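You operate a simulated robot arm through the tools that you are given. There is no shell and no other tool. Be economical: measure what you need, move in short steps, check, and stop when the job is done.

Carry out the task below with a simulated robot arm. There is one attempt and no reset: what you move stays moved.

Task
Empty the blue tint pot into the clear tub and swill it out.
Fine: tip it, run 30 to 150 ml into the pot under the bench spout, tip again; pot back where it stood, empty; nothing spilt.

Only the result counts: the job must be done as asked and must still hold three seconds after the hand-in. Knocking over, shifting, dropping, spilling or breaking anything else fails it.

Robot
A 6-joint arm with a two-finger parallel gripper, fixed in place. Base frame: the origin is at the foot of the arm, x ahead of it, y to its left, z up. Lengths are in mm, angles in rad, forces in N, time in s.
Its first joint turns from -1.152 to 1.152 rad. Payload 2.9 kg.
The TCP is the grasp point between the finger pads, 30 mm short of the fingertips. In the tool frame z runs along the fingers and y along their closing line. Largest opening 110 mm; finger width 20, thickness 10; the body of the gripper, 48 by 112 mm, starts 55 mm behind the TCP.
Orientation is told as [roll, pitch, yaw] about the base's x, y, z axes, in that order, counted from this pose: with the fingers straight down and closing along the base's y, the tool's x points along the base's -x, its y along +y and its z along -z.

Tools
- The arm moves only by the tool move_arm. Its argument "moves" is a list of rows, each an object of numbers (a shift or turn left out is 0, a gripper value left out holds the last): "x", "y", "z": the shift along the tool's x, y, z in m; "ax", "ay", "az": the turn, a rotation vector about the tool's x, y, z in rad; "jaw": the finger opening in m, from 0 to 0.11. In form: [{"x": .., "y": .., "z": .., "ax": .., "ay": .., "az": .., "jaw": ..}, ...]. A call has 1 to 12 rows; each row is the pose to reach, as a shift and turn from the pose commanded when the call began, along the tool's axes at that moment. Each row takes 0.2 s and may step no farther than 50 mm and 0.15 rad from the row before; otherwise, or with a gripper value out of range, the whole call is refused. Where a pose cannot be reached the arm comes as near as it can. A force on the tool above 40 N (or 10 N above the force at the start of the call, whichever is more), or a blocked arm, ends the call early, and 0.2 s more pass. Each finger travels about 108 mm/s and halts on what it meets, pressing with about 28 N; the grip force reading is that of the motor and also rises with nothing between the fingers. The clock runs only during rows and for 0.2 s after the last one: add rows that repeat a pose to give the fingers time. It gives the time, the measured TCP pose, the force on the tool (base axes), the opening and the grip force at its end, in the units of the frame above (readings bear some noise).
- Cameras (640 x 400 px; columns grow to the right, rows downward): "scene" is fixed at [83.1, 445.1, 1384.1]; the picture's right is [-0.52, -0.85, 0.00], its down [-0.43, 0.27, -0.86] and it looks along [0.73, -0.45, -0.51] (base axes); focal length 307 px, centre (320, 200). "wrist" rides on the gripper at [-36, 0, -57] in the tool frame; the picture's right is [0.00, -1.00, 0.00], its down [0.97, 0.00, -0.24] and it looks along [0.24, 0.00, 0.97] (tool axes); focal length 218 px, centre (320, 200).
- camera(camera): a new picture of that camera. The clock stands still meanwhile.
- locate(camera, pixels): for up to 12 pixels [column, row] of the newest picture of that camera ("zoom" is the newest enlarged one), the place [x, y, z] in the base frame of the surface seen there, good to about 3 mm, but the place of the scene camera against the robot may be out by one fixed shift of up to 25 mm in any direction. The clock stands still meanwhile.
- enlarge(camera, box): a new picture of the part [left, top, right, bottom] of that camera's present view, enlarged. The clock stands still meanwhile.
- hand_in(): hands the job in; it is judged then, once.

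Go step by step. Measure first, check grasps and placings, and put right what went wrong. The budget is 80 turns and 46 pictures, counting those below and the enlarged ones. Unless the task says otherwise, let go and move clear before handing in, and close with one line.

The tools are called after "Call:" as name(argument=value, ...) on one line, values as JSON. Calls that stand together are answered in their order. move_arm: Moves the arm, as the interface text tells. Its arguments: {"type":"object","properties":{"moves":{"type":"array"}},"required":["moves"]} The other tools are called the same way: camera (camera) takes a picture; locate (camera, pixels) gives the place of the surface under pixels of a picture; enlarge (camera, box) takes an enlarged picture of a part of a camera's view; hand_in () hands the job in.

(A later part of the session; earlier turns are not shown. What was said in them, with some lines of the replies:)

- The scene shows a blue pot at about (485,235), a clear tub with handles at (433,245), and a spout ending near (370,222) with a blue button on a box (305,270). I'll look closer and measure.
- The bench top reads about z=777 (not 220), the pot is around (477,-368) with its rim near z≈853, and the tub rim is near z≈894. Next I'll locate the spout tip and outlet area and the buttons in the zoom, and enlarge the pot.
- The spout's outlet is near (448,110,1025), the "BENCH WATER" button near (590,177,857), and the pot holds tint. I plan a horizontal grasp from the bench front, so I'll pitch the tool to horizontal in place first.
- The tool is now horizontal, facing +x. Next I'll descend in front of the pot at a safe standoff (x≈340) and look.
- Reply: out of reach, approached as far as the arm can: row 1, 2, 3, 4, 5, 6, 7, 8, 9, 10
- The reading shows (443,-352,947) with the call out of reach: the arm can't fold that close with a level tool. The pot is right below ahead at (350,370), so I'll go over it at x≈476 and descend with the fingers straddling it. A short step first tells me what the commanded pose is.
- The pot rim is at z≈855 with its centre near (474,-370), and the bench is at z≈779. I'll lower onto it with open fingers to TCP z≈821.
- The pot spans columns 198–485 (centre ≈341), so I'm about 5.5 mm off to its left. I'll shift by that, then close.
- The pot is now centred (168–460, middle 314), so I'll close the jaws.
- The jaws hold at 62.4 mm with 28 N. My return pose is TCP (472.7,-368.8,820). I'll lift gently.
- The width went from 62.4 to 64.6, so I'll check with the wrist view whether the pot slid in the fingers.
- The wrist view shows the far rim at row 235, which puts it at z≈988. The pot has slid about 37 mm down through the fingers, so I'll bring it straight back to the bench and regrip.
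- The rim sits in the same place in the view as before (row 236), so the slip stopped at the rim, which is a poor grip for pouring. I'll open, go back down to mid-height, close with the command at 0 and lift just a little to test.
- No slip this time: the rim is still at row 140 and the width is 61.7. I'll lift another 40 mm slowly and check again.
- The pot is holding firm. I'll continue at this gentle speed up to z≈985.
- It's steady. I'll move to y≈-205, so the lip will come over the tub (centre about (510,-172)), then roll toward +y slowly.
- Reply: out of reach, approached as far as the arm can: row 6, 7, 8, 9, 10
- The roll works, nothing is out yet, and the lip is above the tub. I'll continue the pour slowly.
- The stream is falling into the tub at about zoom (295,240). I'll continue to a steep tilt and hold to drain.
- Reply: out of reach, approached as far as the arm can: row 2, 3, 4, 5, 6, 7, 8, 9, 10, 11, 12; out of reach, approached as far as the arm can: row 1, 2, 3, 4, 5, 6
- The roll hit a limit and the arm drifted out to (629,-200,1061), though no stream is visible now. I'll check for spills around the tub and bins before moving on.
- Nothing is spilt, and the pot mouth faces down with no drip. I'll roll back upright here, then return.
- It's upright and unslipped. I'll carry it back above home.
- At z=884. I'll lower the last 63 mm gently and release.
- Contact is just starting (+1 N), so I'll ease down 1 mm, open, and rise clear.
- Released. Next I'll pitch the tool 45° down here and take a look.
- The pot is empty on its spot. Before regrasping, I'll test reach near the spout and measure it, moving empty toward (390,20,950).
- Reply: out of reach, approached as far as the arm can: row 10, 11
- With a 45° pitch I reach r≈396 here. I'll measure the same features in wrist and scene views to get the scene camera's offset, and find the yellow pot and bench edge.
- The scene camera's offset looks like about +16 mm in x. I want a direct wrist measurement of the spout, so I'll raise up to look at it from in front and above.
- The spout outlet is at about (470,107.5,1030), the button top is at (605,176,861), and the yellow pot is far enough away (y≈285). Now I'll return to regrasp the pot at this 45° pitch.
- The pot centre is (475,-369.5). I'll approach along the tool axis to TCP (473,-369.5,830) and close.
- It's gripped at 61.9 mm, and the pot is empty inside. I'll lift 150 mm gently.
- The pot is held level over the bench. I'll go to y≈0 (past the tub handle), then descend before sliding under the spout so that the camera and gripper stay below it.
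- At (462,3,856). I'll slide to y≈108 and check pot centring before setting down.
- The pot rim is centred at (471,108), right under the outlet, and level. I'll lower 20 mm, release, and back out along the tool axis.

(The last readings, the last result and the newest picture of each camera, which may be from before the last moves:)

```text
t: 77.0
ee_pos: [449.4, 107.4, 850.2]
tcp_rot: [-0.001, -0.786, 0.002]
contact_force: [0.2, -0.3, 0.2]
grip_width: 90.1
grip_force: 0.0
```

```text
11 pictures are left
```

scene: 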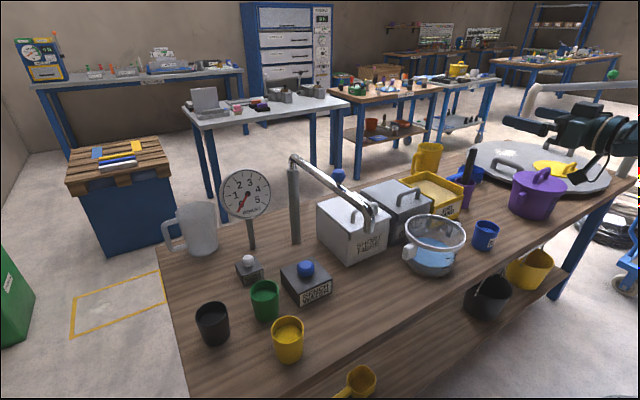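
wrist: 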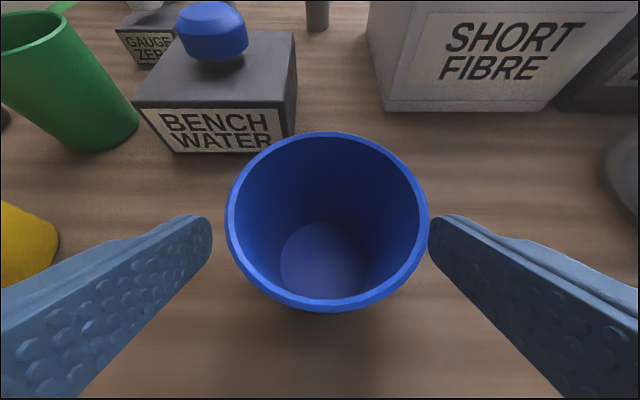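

The pot stands upright under the spout. I'll back out and swing to the left side to approach the BENCH WATER button with closed fingers, yawed so the gripper stays clear of the spout and stream.

Call:
move_arm(moves=[{"z": -0.03}, {"z": -0.06}, {"x": -0.016, "y": 0.035, "z": -0.076, "jaw": 0.05}, {"x": -0.032, "y": 0.07, "z": -0.092, "jaw": 0.0}, {"x": -0.048, "y": 0.103, "z": -0.108, "jaw": 0.0}, {"x": -0.048, "y": 0.103, "z": -0.108, "ax": 0.1, "az": 0.1, "jaw": 0.0}, {"x": -0.048, "y": 0.103, "z": -0.108, "ax": 0.2, "az": 0.2, "jaw": 0.0}, {"x": -0.048, "y": 0.103, "z": -0.108, "ax": 0.212, "az": 0.212, "jaw": 0.0}, {"x": -0.048, "y": 0.103, "z": -0.108, "ax": 0.212, "az": 0.212, "jaw": 0.0}])

```text
t: 79.0
ee_pos: [406.1, 208.9, 962.9]
tcp_rot: [0.001, -0.785, -0.301]
contact_force: [-0.3, -0.4, 0.1]
grip_width: 0.0
grip_force: 28.0
```

Now I'll move to hover about 30 mm over the button.

Call:
move_arm(moves=[{"x": -0.0168, "y": 0.0045, "z": 0.0269}, {"x": -0.0336, "y": 0.009, "z": 0.0539}, {"x": -0.0504, "y": 0.0135, "z": 0.0808}, {"x": -0.0672, "y": 0.0179, "z": 0.1077}, {"x": -0.084, "y": 0.0224, "z": 0.1347}, {"x": -0.1008, "y": 0.0269, "z": 0.1616}, {"x": -0.1008, "y": 0.0269, "z": 0.1616}])

Call:
enlarge(camera="scene", box=[210, 130, 450, 330])

```text
t: 80.6
ee_pos: [589.6, 180.0, 917.0]
tcp_rot: [-0.001, -0.783, -0.296]
contact_force: [-0.2, 0.0, 0.5]
grip_width: 0.1
grip_force: 27.7
```

```text
2.00 times, centred on (330, 230) of scene
```

zoom: 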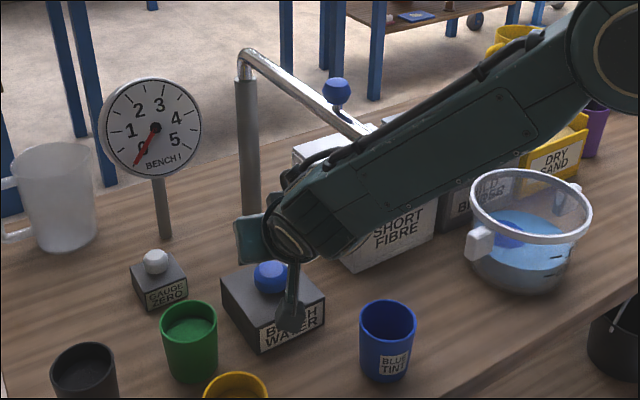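

I'm hovering at (590,180,917), with the pot below the spout at zoom (387,340). I'll make one short press about 4–5 mm into the button, lift off right away, and look at the result.

Call:
move_arm(moves=[{"x": 0.0106, "z": 0.0106}, {"x": 0.017, "z": 0.017}, {"x": 0.02, "z": 0.02}, {"x": 0.0233, "z": 0.0233}, {"x": 0.017, "z": 0.017}, {"x": 0.0106, "z": 0.0106}])

Call:
enlarge(camera="scene", box=[210, 130, 450, 330])

```text
t: 82.0
ee_pos: [591.0, 180.7, 904.7]
tcp_rot: [0.0, -0.784, -0.299]
contact_force: [0.3, -0.1, 0.3]
grip_width: 0.0
grip_force: 27.9
```

```text
2.00 times, centred on (330, 230) of scene
```

zoom: 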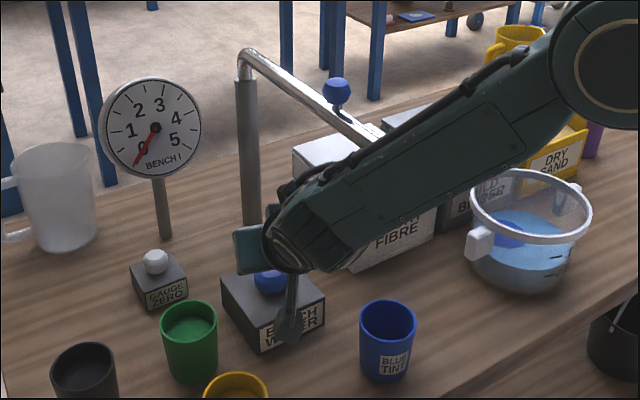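

There's no flow yet. I'll press a bit deeper and stay there to read the force.

Call:
move_arm(moves=[{"x": 0.0085, "z": 0.0085}, {"x": 0.0149, "z": 0.0149}])

Call:
enlarge(camera="scene", box=[210, 130, 450, 330])

```text
t: 82.6
ee_pos: [591.4, 180.9, 882.5]
tcp_rot: [0.003, -0.786, -0.301]
contact_force: [-1.1, 1.1, 2.8]
grip_width: 0.0
grip_force: 28.4
```

```text
2.00 times, centred on (330, 230) of scene
```

zoom: 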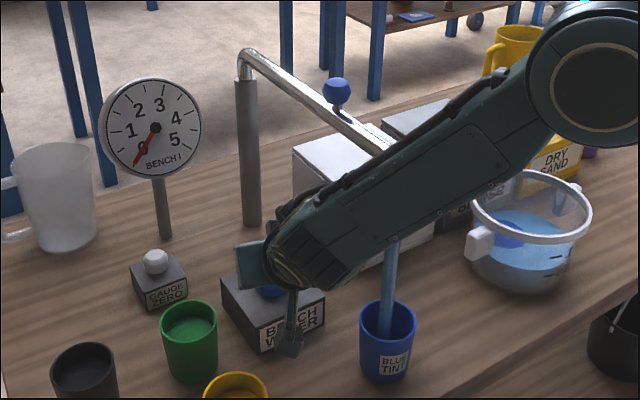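

Water is running into the pot. I'll lift off now and check the level.

Call:
move_arm(moves=[{"x": -0.015, "z": -0.015}])

Call:
enlarge(camera="scene", box=[330, 260, 400, 330])

```text
t: 83.0
ee_pos: [590.9, 180.5, 904.6]
tcp_rot: [0.0, -0.787, -0.298]
contact_force: [0.0, 0.0, 0.1]
grip_width: 0.0
grip_force: 28.0
```

```text
5.71 times, centred on (365, 295) of scene
```

zoom: 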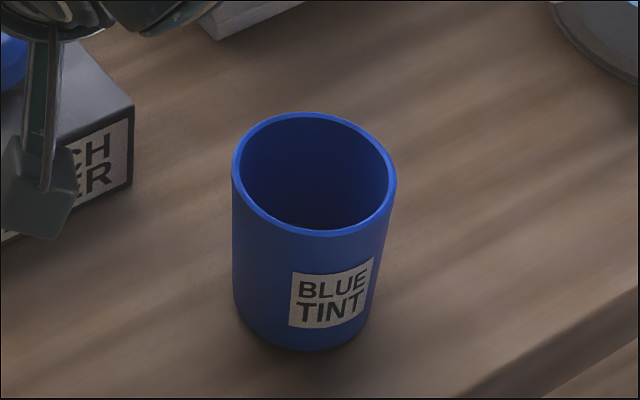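

Flow stops on release. The level isn't visible yet (less than about 18 mm of depth), so I'll press a little longer and look again.

Call:
move_arm(moves=[{"x": 0.0085, "z": 0.0085}, {"x": 0.015, "z": 0.015}, {"x": 0.015, "z": 0.015}, {"x": 0.0, "z": 0.0}])

Call:
enlarge(camera="scene", box=[330, 260, 400, 330])

```text
t: 84.0
ee_pos: [591.1, 179.7, 902.8]
tcp_rot: [0.001, -0.786, -0.299]
contact_force: [0.0, 0.3, 0.0]
grip_width: 0.0
grip_force: 28.1
```

```text
5.71 times, centred on (365, 295) of scene
```

zoom: 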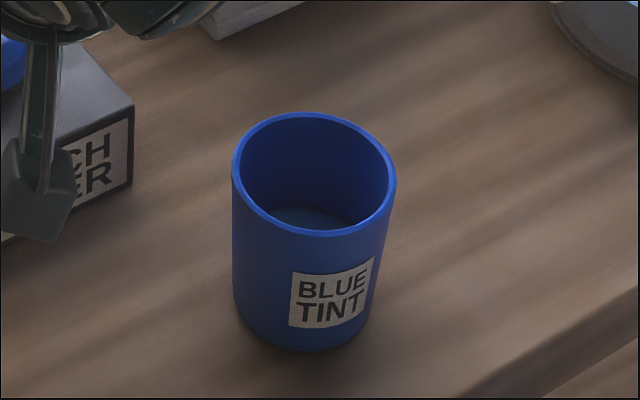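

The water surface is now visible at zoom (320,215), so I'll measure its height.

Call:
locate(camera="zoom", pixels=[[320, 216], [300, 212], [335, 218], [310, 232], [310, 115], [350, 320]])

```text
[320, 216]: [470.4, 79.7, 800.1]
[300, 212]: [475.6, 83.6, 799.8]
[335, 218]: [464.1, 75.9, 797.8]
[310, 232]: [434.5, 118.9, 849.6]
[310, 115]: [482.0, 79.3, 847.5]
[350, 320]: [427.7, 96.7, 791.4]
```

The level is about 50 mm below the rim, or roughly 45 ml. One more identical press should take it to around 75 ml for margin.

Call:
move_arm(moves=[{"x": 0.0085, "z": 0.0085}, {"x": 0.015, "z": 0.015}, {"x": 0.015, "z": 0.015}, {"x": 0.0, "z": 0.0}, {"x": -0.01, "z": -0.01}])

Call:
enlarge(camera="scene", box=[330, 260, 400, 330])

Call:
locate(camera="zoom", pixels=[[320, 210], [300, 208], [335, 212], [320, 200], [320, 218], [310, 115]])

```text
t: 85.2
ee_pos: [590.8, 180.7, 917.7]
tcp_rot: [0.0, -0.787, -0.298]
contact_force: [-0.4, -0.4, -0.3]
grip_width: 0.2
grip_force: 27.8
```

```text
5.71 times, centred on (365, 295) of scene
```

zoom: 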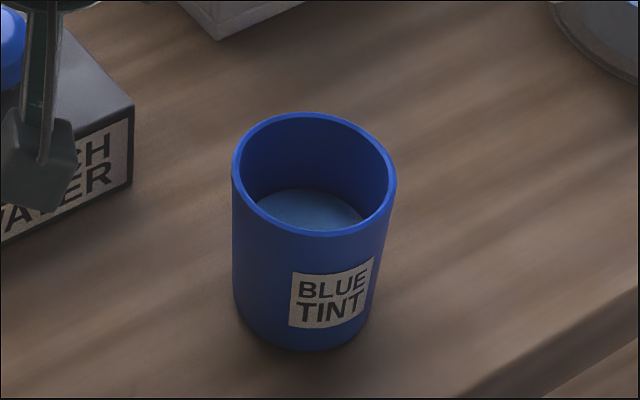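

```text
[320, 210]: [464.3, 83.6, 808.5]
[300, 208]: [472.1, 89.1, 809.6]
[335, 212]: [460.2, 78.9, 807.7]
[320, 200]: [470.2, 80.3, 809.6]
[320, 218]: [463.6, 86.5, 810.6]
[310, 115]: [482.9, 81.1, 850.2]
```

About 70 ml now, well within range. I'll retrace away from the button, un-yaw, and open the jaws.

Call:
move_arm(moves=[{"x": 0.0168, "y": -0.0045, "z": -0.0269}, {"x": 0.0336, "y": -0.009, "z": -0.0539}, {"x": 0.0504, "y": -0.0135, "z": -0.0808}, {"x": 0.0672, "y": -0.0179, "z": -0.1077}, {"x": 0.084, "y": -0.0224, "z": -0.1347}, {"x": 0.1008, "y": -0.0269, "z": -0.1616}, {"x": 0.1008, "y": -0.0269, "z": -0.1616, "ax": -0.1, "az": -0.1}, {"x": 0.1008, "y": -0.0269, "z": -0.1616, "ax": -0.2, "az": -0.2, "jaw": 0.05}, {"x": 0.1008, "y": -0.0269, "z": -0.1616, "ax": -0.212, "az": -0.212, "jaw": 0.09}, {"x": 0.1008, "y": -0.0269, "z": -0.1616, "ax": -0.212, "az": -0.212, "jaw": 0.09}])

```text
t: 87.4
ee_pos: [404.6, 209.6, 960.9]
tcp_rot: [0.0, -0.785, 0.001]
contact_force: [-0.4, 0.7, -0.7]
grip_width: 89.9
grip_force: 0.0
```

Next I'll swing back in front of the pot (staying higher and further back while moving sideways), then check alignment.

Call:
move_arm(moves=[{"x": 0.016, "y": -0.034, "z": 0.006}, {"x": 0.032, "y": -0.068, "z": 0.012}, {"x": 0.0478, "y": -0.102, "z": 0.02}, {"x": 0.0478, "y": -0.102, "z": 0.04}, {"x": 0.0478, "y": -0.102, "z": 0.06}, {"x": 0.0478, "y": -0.102, "z": 0.06}])

Call:
camera(camera="wrist")

```text
t: 88.8
ee_pos: [415.7, 107.4, 884.0]
tcp_rot: [0.0, -0.785, 0.003]
contact_force: [-0.4, -0.1, -0.1]
grip_width: 89.8
grip_force: 0.1
```

```text
4 pictures are left
```

wrist: 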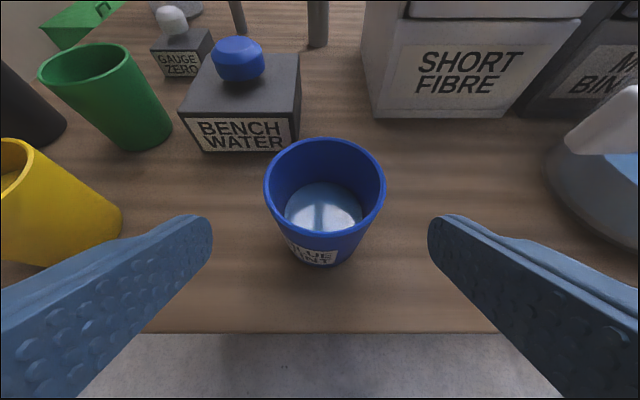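

The pot is centred (columns 265–386). A quick free measurement of the level and rim, then approach and grasp.

Call:
locate(camera="wrist", pixels=[[325, 210], [325, 140], [266, 190], [385, 190]])

Call:
move_arm(moves=[{"z": 0.015, "y": -0.001}, {"z": 0.03, "y": -0.001}, {"z": 0.045, "y": -0.001}, {"z": 0.058, "y": -0.001}, {"z": 0.07, "y": -0.001}, {"z": 0.07, "y": -0.001}, {"z": 0.07, "y": -0.001, "jaw": 0.075}, {"z": 0.07, "y": -0.001, "jaw": 0.064}, {"z": 0.07, "y": -0.001, "jaw": 0.0}, {"z": 0.07, "y": -0.001, "jaw": 0.0}, {"z": 0.07, "y": -0.001, "jaw": 0.0}, {"z": 0.07, "y": -0.001, "jaw": 0.0}])

```text
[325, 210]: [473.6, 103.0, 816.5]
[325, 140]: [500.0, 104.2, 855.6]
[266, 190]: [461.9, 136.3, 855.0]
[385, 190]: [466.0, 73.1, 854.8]
```

```text
t: 91.4
ee_pos: [464.5, 107.2, 833.8]
tcp_rot: [0.001, -0.786, 0.002]
contact_force: [-0.3, 0.4, 0.5]
grip_width: 59.9
grip_force: 27.6
```

Depth is about 33 mm (≈70 ml), and it's gripped at 59.9. I'll lift 20 mm and slide out from under the spout gently.

Call:
move_arm(moves=[{"x": -0.002, "z": -0.002}, {"x": -0.006, "z": -0.006}, {"x": -0.01, "z": -0.01}, {"x": -0.0135, "z": -0.0135}, {"x": -0.015, "z": -0.015}, {"x": -0.015, "z": -0.015}])

Call:
move_arm(moves=[{"y": -0.003}, {"y": -0.009}, {"y": -0.018}, {"y": -0.028}, {"y": -0.038}, {"y": -0.048}, {"y": -0.058}, {"y": -0.068}, {"y": -0.078}, {"y": -0.088}, {"y": -0.097}, {"y": -0.102}])

Call:
move_arm(moves=[{"x": -0.003, "z": -0.003}, {"x": -0.009, "z": -0.009}, {"x": -0.017, "z": -0.017}, {"x": -0.026, "z": -0.026}, {"x": -0.035, "z": -0.035}, {"x": -0.044, "z": -0.044}, {"x": -0.053, "z": -0.053}, {"x": -0.062, "z": -0.062}, {"x": -0.071, "z": -0.071}, {"x": -0.08, "z": -0.08}, {"x": -0.088, "z": -0.088}, {"x": -0.092, "z": -0.092}])

```text
t: 92.8
ee_pos: [463.5, 107.7, 855.5]
tcp_rot: [0.0, -0.785, 0.003]
contact_force: [0.0, -0.9, -2.3]
grip_width: 60.0
grip_force: 28.1
```

```text
t: 95.4
ee_pos: [464.7, 3.8, 855.8]
tcp_rot: [0.0, -0.785, 0.0]
contact_force: [-0.7, -0.2, -1.0]
grip_width: 60.1
grip_force: 27.8
```

```text
t: 98.0
ee_pos: [463.9, 5.2, 987.2]
tcp_rot: [0.001, -0.787, 0.0]
contact_force: [-0.1, -1.4, -0.7]
grip_width: 59.9
grip_force: 28.0
```

The grip is steady at 59.9. I'll cross over the tub toward home gently.

Call:
move_arm(moves=[{"y": -0.003}, {"y": -0.01}, {"y": -0.02}, {"y": -0.032}, {"y": -0.045}, {"y": -0.058}, {"y": -0.071}, {"y": -0.084}, {"y": -0.097}, {"y": -0.109}, {"y": -0.119}, {"y": -0.124}])

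Call:
move_arm(moves=[{"y": -0.003}, {"y": -0.01}, {"y": -0.02}, {"y": -0.032}, {"y": -0.045}, {"y": -0.058}, {"y": -0.071}, {"y": -0.084}, {"y": -0.097}, {"y": -0.109}, {"y": -0.119}, {"y": -0.124}])

Call:
move_arm(moves=[{"y": -0.003}, {"y": -0.01}, {"y": -0.02}, {"y": -0.032}, {"y": -0.045}, {"y": -0.058}, {"y": -0.071}, {"y": -0.084}, {"y": -0.097}, {"y": -0.11}, {"y": -0.121}, {"y": -0.126}])

```text
t: 100.6
ee_pos: [464.6, -121.8, 985.7]
tcp_rot: [-0.001, -0.786, -0.001]
contact_force: [-0.2, -0.3, -1.0]
grip_width: 59.9
grip_force: 28.1
```

```text
t: 103.2
ee_pos: [464.6, -244.3, 986.1]
tcp_rot: [0.002, -0.786, 0.002]
contact_force: [0.3, -0.7, -1.6]
grip_width: 60.0
grip_force: 28.1
```

```text
t: 105.8
ee_pos: [465.2, -369.9, 986.1]
tcp_rot: [-0.001, -0.784, 0.001]
contact_force: [0.8, 0.9, -1.4]
grip_width: 59.8
grip_force: 27.7
```

I'm over home and will descend gently.

Call:
move_arm(moves=[{"x": 0.003, "z": 0.003}, {"x": 0.009, "z": 0.0095}, {"x": 0.018, "z": 0.019}, {"x": 0.027, "z": 0.029}, {"x": 0.037, "z": 0.0395}, {"x": 0.047, "z": 0.05}, {"x": 0.057, "z": 0.0605}, {"x": 0.067, "z": 0.071}, {"x": 0.077, "z": 0.082}, {"x": 0.086, "z": 0.092}, {"x": 0.0925, "z": 0.099}, {"x": 0.0955, "z": 0.1025}])

Call:
camera(camera="wrist")

Call:
locate(camera="wrist", pixels=[[320, 124], [320, 385], [178, 250], [462, 250], [320, 290]])

```text
t: 108.4
ee_pos: [469.9, -369.5, 846.7]
tcp_rot: [0.001, -0.786, 0.002]
contact_force: [-0.1, 0.4, -0.7]
grip_width: 59.7
grip_force: 28.4
```

```text
3 pictures are left
```

wrist: 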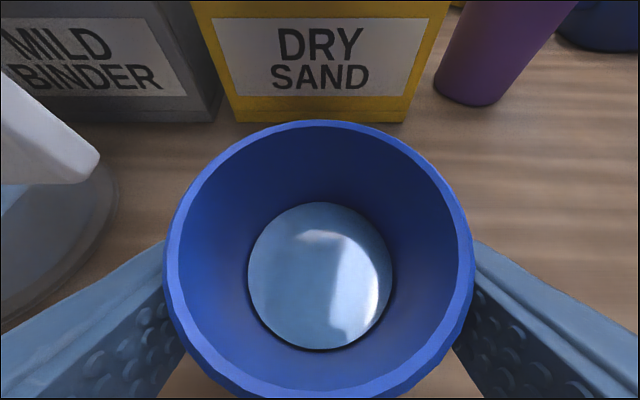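

```text
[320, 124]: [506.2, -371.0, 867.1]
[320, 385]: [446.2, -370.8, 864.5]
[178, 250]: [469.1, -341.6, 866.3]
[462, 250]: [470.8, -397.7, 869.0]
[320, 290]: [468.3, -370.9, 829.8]
```

The rim is at 866 and centred at about (475,-370). I'll lower 11.5 mm, release, and back off along the tool axis.

Call:
move_arm(moves=[{"x": 0.002, "z": 0.002}, {"x": 0.0045, "z": 0.0045}, {"x": 0.007, "z": 0.007}, {"x": 0.0081, "z": 0.0081}, {"x": 0.0081, "z": 0.0081}])

Call:
move_arm(moves=[{"jaw": 0.065}, {"jaw": 0.08}, {"jaw": 0.1}, {"jaw": 0.1}, {"z": -0.025, "jaw": 0.1}, {"z": -0.06, "jaw": 0.1}, {"z": -0.1, "jaw": 0.1}, {"x": -0.03, "z": -0.13, "jaw": 0.1}, {"x": -0.06, "z": -0.16, "jaw": 0.1}])

```text
t: 109.6
ee_pos: [469.3, -368.2, 836.1]
tcp_rot: [0.002, -0.785, -0.001]
contact_force: [0.5, -0.4, -1.4]
grip_width: 59.8
grip_force: 27.7
```

```text
t: 111.6
ee_pos: [397.6, -370.8, 991.2]
tcp_rot: [0.0, -0.786, -0.001]
contact_force: [-0.4, 0.0, -0.1]
grip_width: 99.9
grip_force: 0.1
```

Released. I'll move back to the level pose above the pot at (473,-369.5), then straddle it from above as before.

Call:
move_arm(moves=[{"x": -0.018, "z": 0.018}, {"x": -0.036, "z": 0.036}, {"x": -0.0533, "z": 0.0533, "y": 0.001}, {"x": -0.0533, "z": 0.0533, "y": 0.001, "ay": -0.13}, {"x": -0.0533, "z": 0.0533, "y": 0.001, "ay": -0.26}, {"x": -0.0533, "z": 0.0533, "y": 0.001, "ay": -0.39}, {"x": -0.0533, "z": 0.0533, "y": 0.001, "ay": -0.52}, {"x": -0.0533, "z": 0.0533, "y": 0.001, "ay": -0.65}, {"x": -0.0533, "z": 0.0533, "y": 0.001, "ay": -0.785}, {"x": -0.0533, "z": 0.0533, "y": 0.001, "ay": -0.785}])

```text
t: 113.8
ee_pos: [475.2, -369.4, 991.9]
tcp_rot: [-2.783, -1.568, 2.783]
contact_force: [0.1, -0.6, 0.8]
grip_width: 100.2
grip_force: 0.0
```

I'm right above. I'll descend 171 mm and close.

Call:
move_arm(moves=[{"x": 0.03}, {"x": 0.06}, {"x": 0.09}, {"x": 0.12}, {"x": 0.145}, {"x": 0.163}, {"x": 0.171}, {"x": 0.171}, {"x": 0.171}])

Call:
move_arm(moves=[{"jaw": 0.08}, {"jaw": 0.065}, {"jaw": 0.0}, {"jaw": 0.0}, {"jaw": 0.0}, {"jaw": 0.0}])

```text
t: 115.8
ee_pos: [473.7, -369.5, 820.1]
tcp_rot: [3.089, -1.57, -3.088]
contact_force: [0.2, 0.0, 0.9]
grip_width: 100.1
grip_force: 0.0
```

```text
t: 117.2
ee_pos: [473.9, -370.8, 818.9]
tcp_rot: [-2.674, -1.57, 2.675]
contact_force: [1.2, -0.3, 0.9]
grip_width: 58.1
grip_force: 28.4
```

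The width is 58.1, a bit less than before. I'll do a small lift and check it with one picture.

Call:
move_arm(moves=[{"x": -0.003}, {"x": -0.008}, {"x": -0.014}, {"x": -0.02}, {"x": -0.025}, {"x": -0.025}])

Call:
camera(camera="wrist")

Call:
locate(camera="wrist", pixels=[[320, 142], [320, 138], [320, 300], [180, 145], [460, 145]])

```text
t: 118.6
ee_pos: [473.7, -370.2, 844.8]
tcp_rot: [0.855, -1.572, -0.854]
contact_force: [0.5, -0.3, -1.6]
grip_width: 58.4
grip_force: 27.7
```

```text
2 pictures are left
```

wrist: 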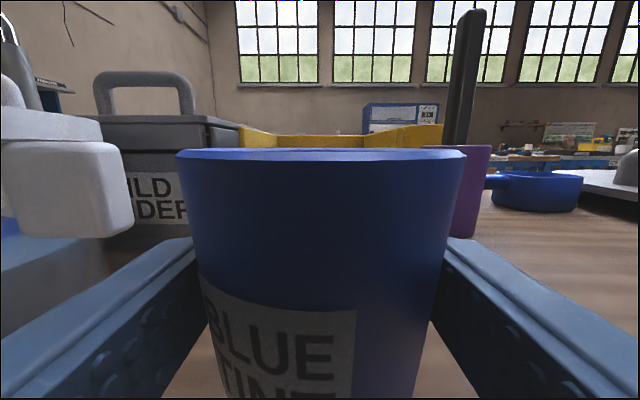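

```text
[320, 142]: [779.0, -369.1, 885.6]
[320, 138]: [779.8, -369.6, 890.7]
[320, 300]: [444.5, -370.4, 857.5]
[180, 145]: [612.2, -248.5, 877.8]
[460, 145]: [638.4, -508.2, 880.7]
```

It's held, though the rim is about 2–3 mm lower in the view (row 150), so the return height will be TCP ≈822. I'll carry on up gently.

Call:
move_arm(moves=[{"x": -0.003}, {"x": -0.009}, {"x": -0.016}, {"x": -0.023}, {"x": -0.03}, {"x": -0.037}, {"x": -0.044}, {"x": -0.051}, {"x": -0.058}, {"x": -0.064}, {"x": -0.068}, {"x": -0.07}])

Call:
move_arm(moves=[{"x": -0.003}, {"x": -0.009}, {"x": -0.016}, {"x": -0.023}, {"x": -0.03}, {"x": -0.037}, {"x": -0.044}, {"x": -0.051}, {"x": -0.058}, {"x": -0.065}, {"x": -0.07}, {"x": -0.072}])

Call:
move_arm(moves=[{"y": 0.003, "z": 0.001}, {"y": 0.01, "z": 0.004}, {"y": 0.018, "z": 0.008}, {"y": 0.027, "z": 0.012}, {"y": 0.036, "z": 0.017}, {"y": 0.045, "z": 0.022}, {"y": 0.054, "z": 0.027}, {"y": 0.063, "z": 0.032}, {"y": 0.072, "z": 0.037}, {"y": 0.08, "z": 0.042}, {"y": 0.086, "z": 0.046}, {"y": 0.088, "z": 0.048}])

Call:
move_arm(moves=[{"y": 0.003}, {"y": 0.009}, {"y": 0.017}, {"y": 0.025}, {"y": 0.033}, {"y": 0.041}, {"y": 0.049}, {"y": 0.057}, {"y": 0.065}, {"y": 0.071}, {"y": 0.075}, {"y": 0.077}])

```text
t: 121.2
ee_pos: [473.1, -368.0, 915.2]
tcp_rot: [1.199, -1.571, -1.198]
contact_force: [-0.1, 0.6, -2.0]
grip_width: 57.9
grip_force: 28.1
```

```text
t: 123.8
ee_pos: [474.0, -369.4, 987.0]
tcp_rot: [-0.36, -1.57, 0.361]
contact_force: [0.6, 0.2, -1.6]
grip_width: 58.1
grip_force: 28.1
```

```text
t: 126.4
ee_pos: [521.2, -280.5, 985.0]
tcp_rot: [1.468, -1.571, -1.469]
contact_force: [-0.2, 0.4, -1.4]
grip_width: 58.0
grip_force: 27.9
```

```text
t: 129.0
ee_pos: [521.9, -205.2, 985.1]
tcp_rot: [-0.602, -1.571, 0.602]
contact_force: [0.0, -0.4, -1.0]
grip_width: 58.1
grip_force: 27.9
```

I'm in position over the tub at (522,-205,985). I'll roll toward +y slowly, as before.

Call:
move_arm(moves=[{"az": -0.06}, {"az": -0.14}, {"az": -0.22}, {"az": -0.3}, {"az": -0.38}, {"az": -0.45}, {"az": -0.52}, {"az": -0.59}, {"az": -0.66}, {"az": -0.73}, {"az": -0.8}, {"az": -0.86}])

Call:
move_arm(moves=[{"az": -0.05}, {"az": -0.1}, {"az": -0.15}, {"az": -0.2}, {"az": -0.25}, {"az": -0.3}, {"az": -0.35}, {"az": -0.4}, {"az": -0.45}, {"az": -0.5}, {"az": -0.55}, {"az": -0.6}])

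Call:
move_arm(moves=[{"az": -0.05}, {"az": -0.1}, {"az": -0.15}, {"az": -0.2}, {"az": -0.25}, {"az": -0.25}, {"az": -0.25}, {"az": -0.25}])

```text
t: 131.6
ee_pos: [522.0, -205.0, 986.6]
tcp_rot: [-1.572, -0.71, 1.57]
contact_force: [-0.1, 0.3, -0.7]
grip_width: 58.1
grip_force: 28.1
```

```text
t: 134.2
ee_pos: [522.3, -202.4, 985.0]
tcp_rot: [-1.569, -0.11, 1.572]
contact_force: [-0.4, 0.3, -0.2]
grip_width: 57.7
grip_force: 28.2
```

```text
t: 136.0
ee_pos: [533.8, -212.1, 995.9]
tcp_rot: [-1.566, 0.139, 1.574]
contact_force: [-0.1, 0.6, -0.6]
grip_width: 57.7
grip_force: 28.3
out of reach, approached as far as the arm can: row 4, 5, 6, 7, 8
```

It's at 98° of tilt and still well over the tub. I'll add a little more tilt and hold to drain.

Call:
move_arm(moves=[{"az": -0.03}, {"az": -0.06}, {"az": -0.09}, {"az": -0.12}, {"az": -0.12}, {"az": -0.12}, {"az": -0.12}, {"az": -0.12}, {"az": -0.12}, {"az": -0.12}, {"az": -0.12}, {"az": -0.12}])

Call:
enlarge(camera="scene", box=[380, 130, 500, 290])

```text
t: 138.6
ee_pos: [549.3, -217.2, 1004.5]
tcp_rot: [-1.566, 0.26, 1.572]
contact_force: [-0.3, -0.4, -0.6]
grip_width: 57.7
grip_force: 27.6
out of reach, approached as far as the arm can: row 1, 2, 3, 4, 5, 6, 7, 8, 9, 10, 11, 12
```

```text
2.50 times, centred on (440, 210) of scene
```

zoom: 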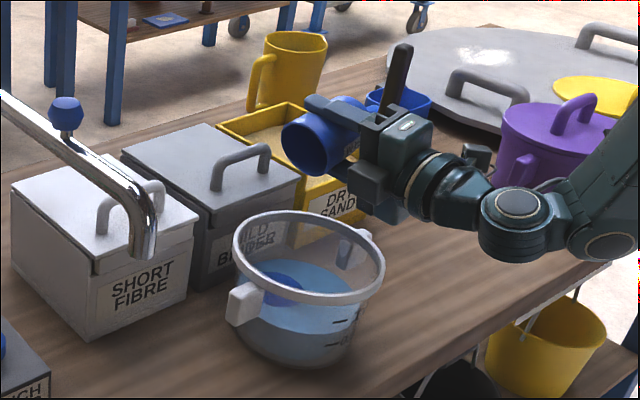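

The stream has stopped and the pot is drained, with no spill visible. I'll roll back upright.

Call:
move_arm(moves=[{"az": 0.08}, {"az": 0.2}, {"az": 0.32}, {"az": 0.44}, {"az": 0.56}, {"az": 0.68}, {"az": 0.8}, {"az": 0.92}, {"az": 1.04}, {"az": 1.16}, {"az": 1.26}, {"az": 1.34}])

Call:
move_arm(moves=[{"az": 0.08}, {"az": 0.18}, {"az": 0.28}, {"az": 0.37}, {"az": 0.44}, {"az": 0.48}, {"az": 0.491}, {"az": 0.491}])

```text
t: 141.2
ee_pos: [548.1, -216.0, 1004.6]
tcp_rot: [-1.571, -1.083, 1.573]
contact_force: [0.0, 0.2, -1.2]
grip_width: 57.5
grip_force: 27.5
```

```text
t: 143.0
ee_pos: [547.6, -218.6, 1004.4]
tcp_rot: [1.645, -1.569, -1.644]
contact_force: [0.2, 0.8, -1.1]
grip_width: 57.7
grip_force: 28.1
```

Upright. I'll carry it back over home.

Call:
move_arm(moves=[{"y": -0.006, "z": -0.003}, {"y": -0.018, "z": -0.009}, {"y": -0.033, "z": -0.016}, {"y": -0.048, "z": -0.023}, {"y": -0.063, "z": -0.031}, {"y": -0.078, "z": -0.038}, {"y": -0.093, "z": -0.045}, {"y": -0.108, "z": -0.053}, {"y": -0.123, "z": -0.06}, {"y": -0.138, "z": -0.067}, {"y": -0.148, "z": -0.072}, {"y": -0.152, "z": -0.074}])

Call:
move_arm(moves=[{"x": 0.006}, {"x": 0.018}, {"x": 0.033}, {"x": 0.048}, {"x": 0.063}, {"x": 0.078}, {"x": 0.093}, {"x": 0.108}, {"x": 0.123}, {"x": 0.138}, {"x": 0.148}, {"x": 0.154}])

```text
t: 145.6
ee_pos: [472.8, -367.9, 1004.5]
tcp_rot: [1.412, -1.57, -1.408]
contact_force: [-0.5, -0.9, -0.1]
grip_width: 57.6
grip_force: 28.4
```

```text
t: 148.2
ee_pos: [475.8, -368.7, 848.8]
tcp_rot: [2.553, -1.572, -2.553]
contact_force: [0.2, -0.4, -0.5]
grip_width: 57.7
grip_force: 27.7
```

At z=849. I'll lower slowly while watching for contact.

Call:
move_arm(moves=[{"x": 0.007}, {"x": 0.014}, {"x": 0.02}, {"x": 0.024}, {"x": 0.026}, {"x": 0.026}])

Call:
move_arm(moves=[{"x": 0.001}, {"x": 0.002}, {"x": 0.002}])

```text
t: 149.6
ee_pos: [476.1, -368.0, 824.2]
tcp_rot: [1.796, -1.569, -1.795]
contact_force: [-0.5, 0.1, -0.4]
grip_width: 57.3
grip_force: 27.8
```

```text
t: 150.4
ee_pos: [475.2, -368.0, 821.1]
tcp_rot: [1.501, -1.57, -1.499]
contact_force: [-0.6, 0.2, -0.4]
grip_width: 57.5
grip_force: 27.5
```

Call:
move_arm(moves=[{"x": 0.001}, {"x": 0.002}, {"x": 0.002}])

```text
t: 151.2
ee_pos: [475.1, -368.2, 820.1]
tcp_rot: [3.122, -1.57, -3.122]
contact_force: [-0.1, -0.2, 5.6]
grip_width: 57.9
grip_force: 28.0
```

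The 5.6 N upward reading shows the pot is seated. I'll open slowly, rise clear, and look with the last picture after pitching down.

Call:
move_arm(moves=[{"x": -0.0005, "jaw": 0.065}, {"x": -0.0005, "jaw": 0.08}, {"x": -0.0005, "jaw": 0.1}, {"x": -0.0005, "jaw": 0.1}, {"x": -0.02, "jaw": 0.1}, {"x": -0.055, "jaw": 0.1}, {"x": -0.095, "jaw": 0.1}, {"x": -0.135, "jaw": 0.1}, {"x": -0.175, "jaw": 0.1}, {"x": -0.21, "jaw": 0.1}])

Call:
move_arm(moves=[{"ay": 0.13}, {"ay": 0.26}, {"ay": 0.39}, {"ay": 0.52}, {"ay": 0.65}, {"ay": 0.785}, {"ay": 0.785}])

Call:
camera(camera="wrist")

Call:
locate(camera="wrist", pixels=[[320, 280], [320, 345], [290, 310], [350, 310], [320, 315]])

```text
t: 153.4
ee_pos: [474.5, -369.8, 1028.2]
tcp_rot: [1.229, -1.569, -1.232]
contact_force: [-0.5, 0.2, 0.6]
grip_width: 100.1
grip_force: 0.0
```

```text
t: 155.0
ee_pos: [474.9, -368.2, 1030.3]
tcp_rot: [0.001, -0.783, 0.001]
contact_force: [0.4, 0.5, -0.2]
grip_width: 100.0
grip_force: 0.1
```

```text
0 pictures are left
```

wrist: 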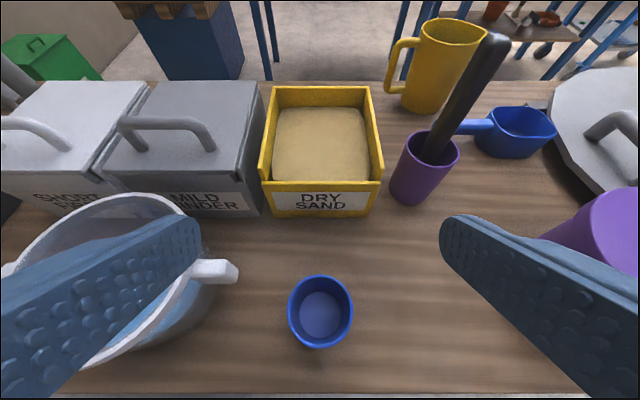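

```text
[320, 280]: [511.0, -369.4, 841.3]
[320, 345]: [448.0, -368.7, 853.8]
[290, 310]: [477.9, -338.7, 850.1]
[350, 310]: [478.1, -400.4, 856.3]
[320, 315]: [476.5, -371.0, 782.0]
```

The pot stands upright and empty at about (477,-369.5), within about 3 mm of where it started. The bench is clean and the arm is clear, so I'm handing in.

Call:
hand_in()

```text
The job is handed in.
```

The blue tint pot was emptied into the clear tub, swilled with about 70 ml of bench water (estimated from its level) and tipped into the tub again. It now stands empty within about 3 mm of its original spot, and I saw no spills.
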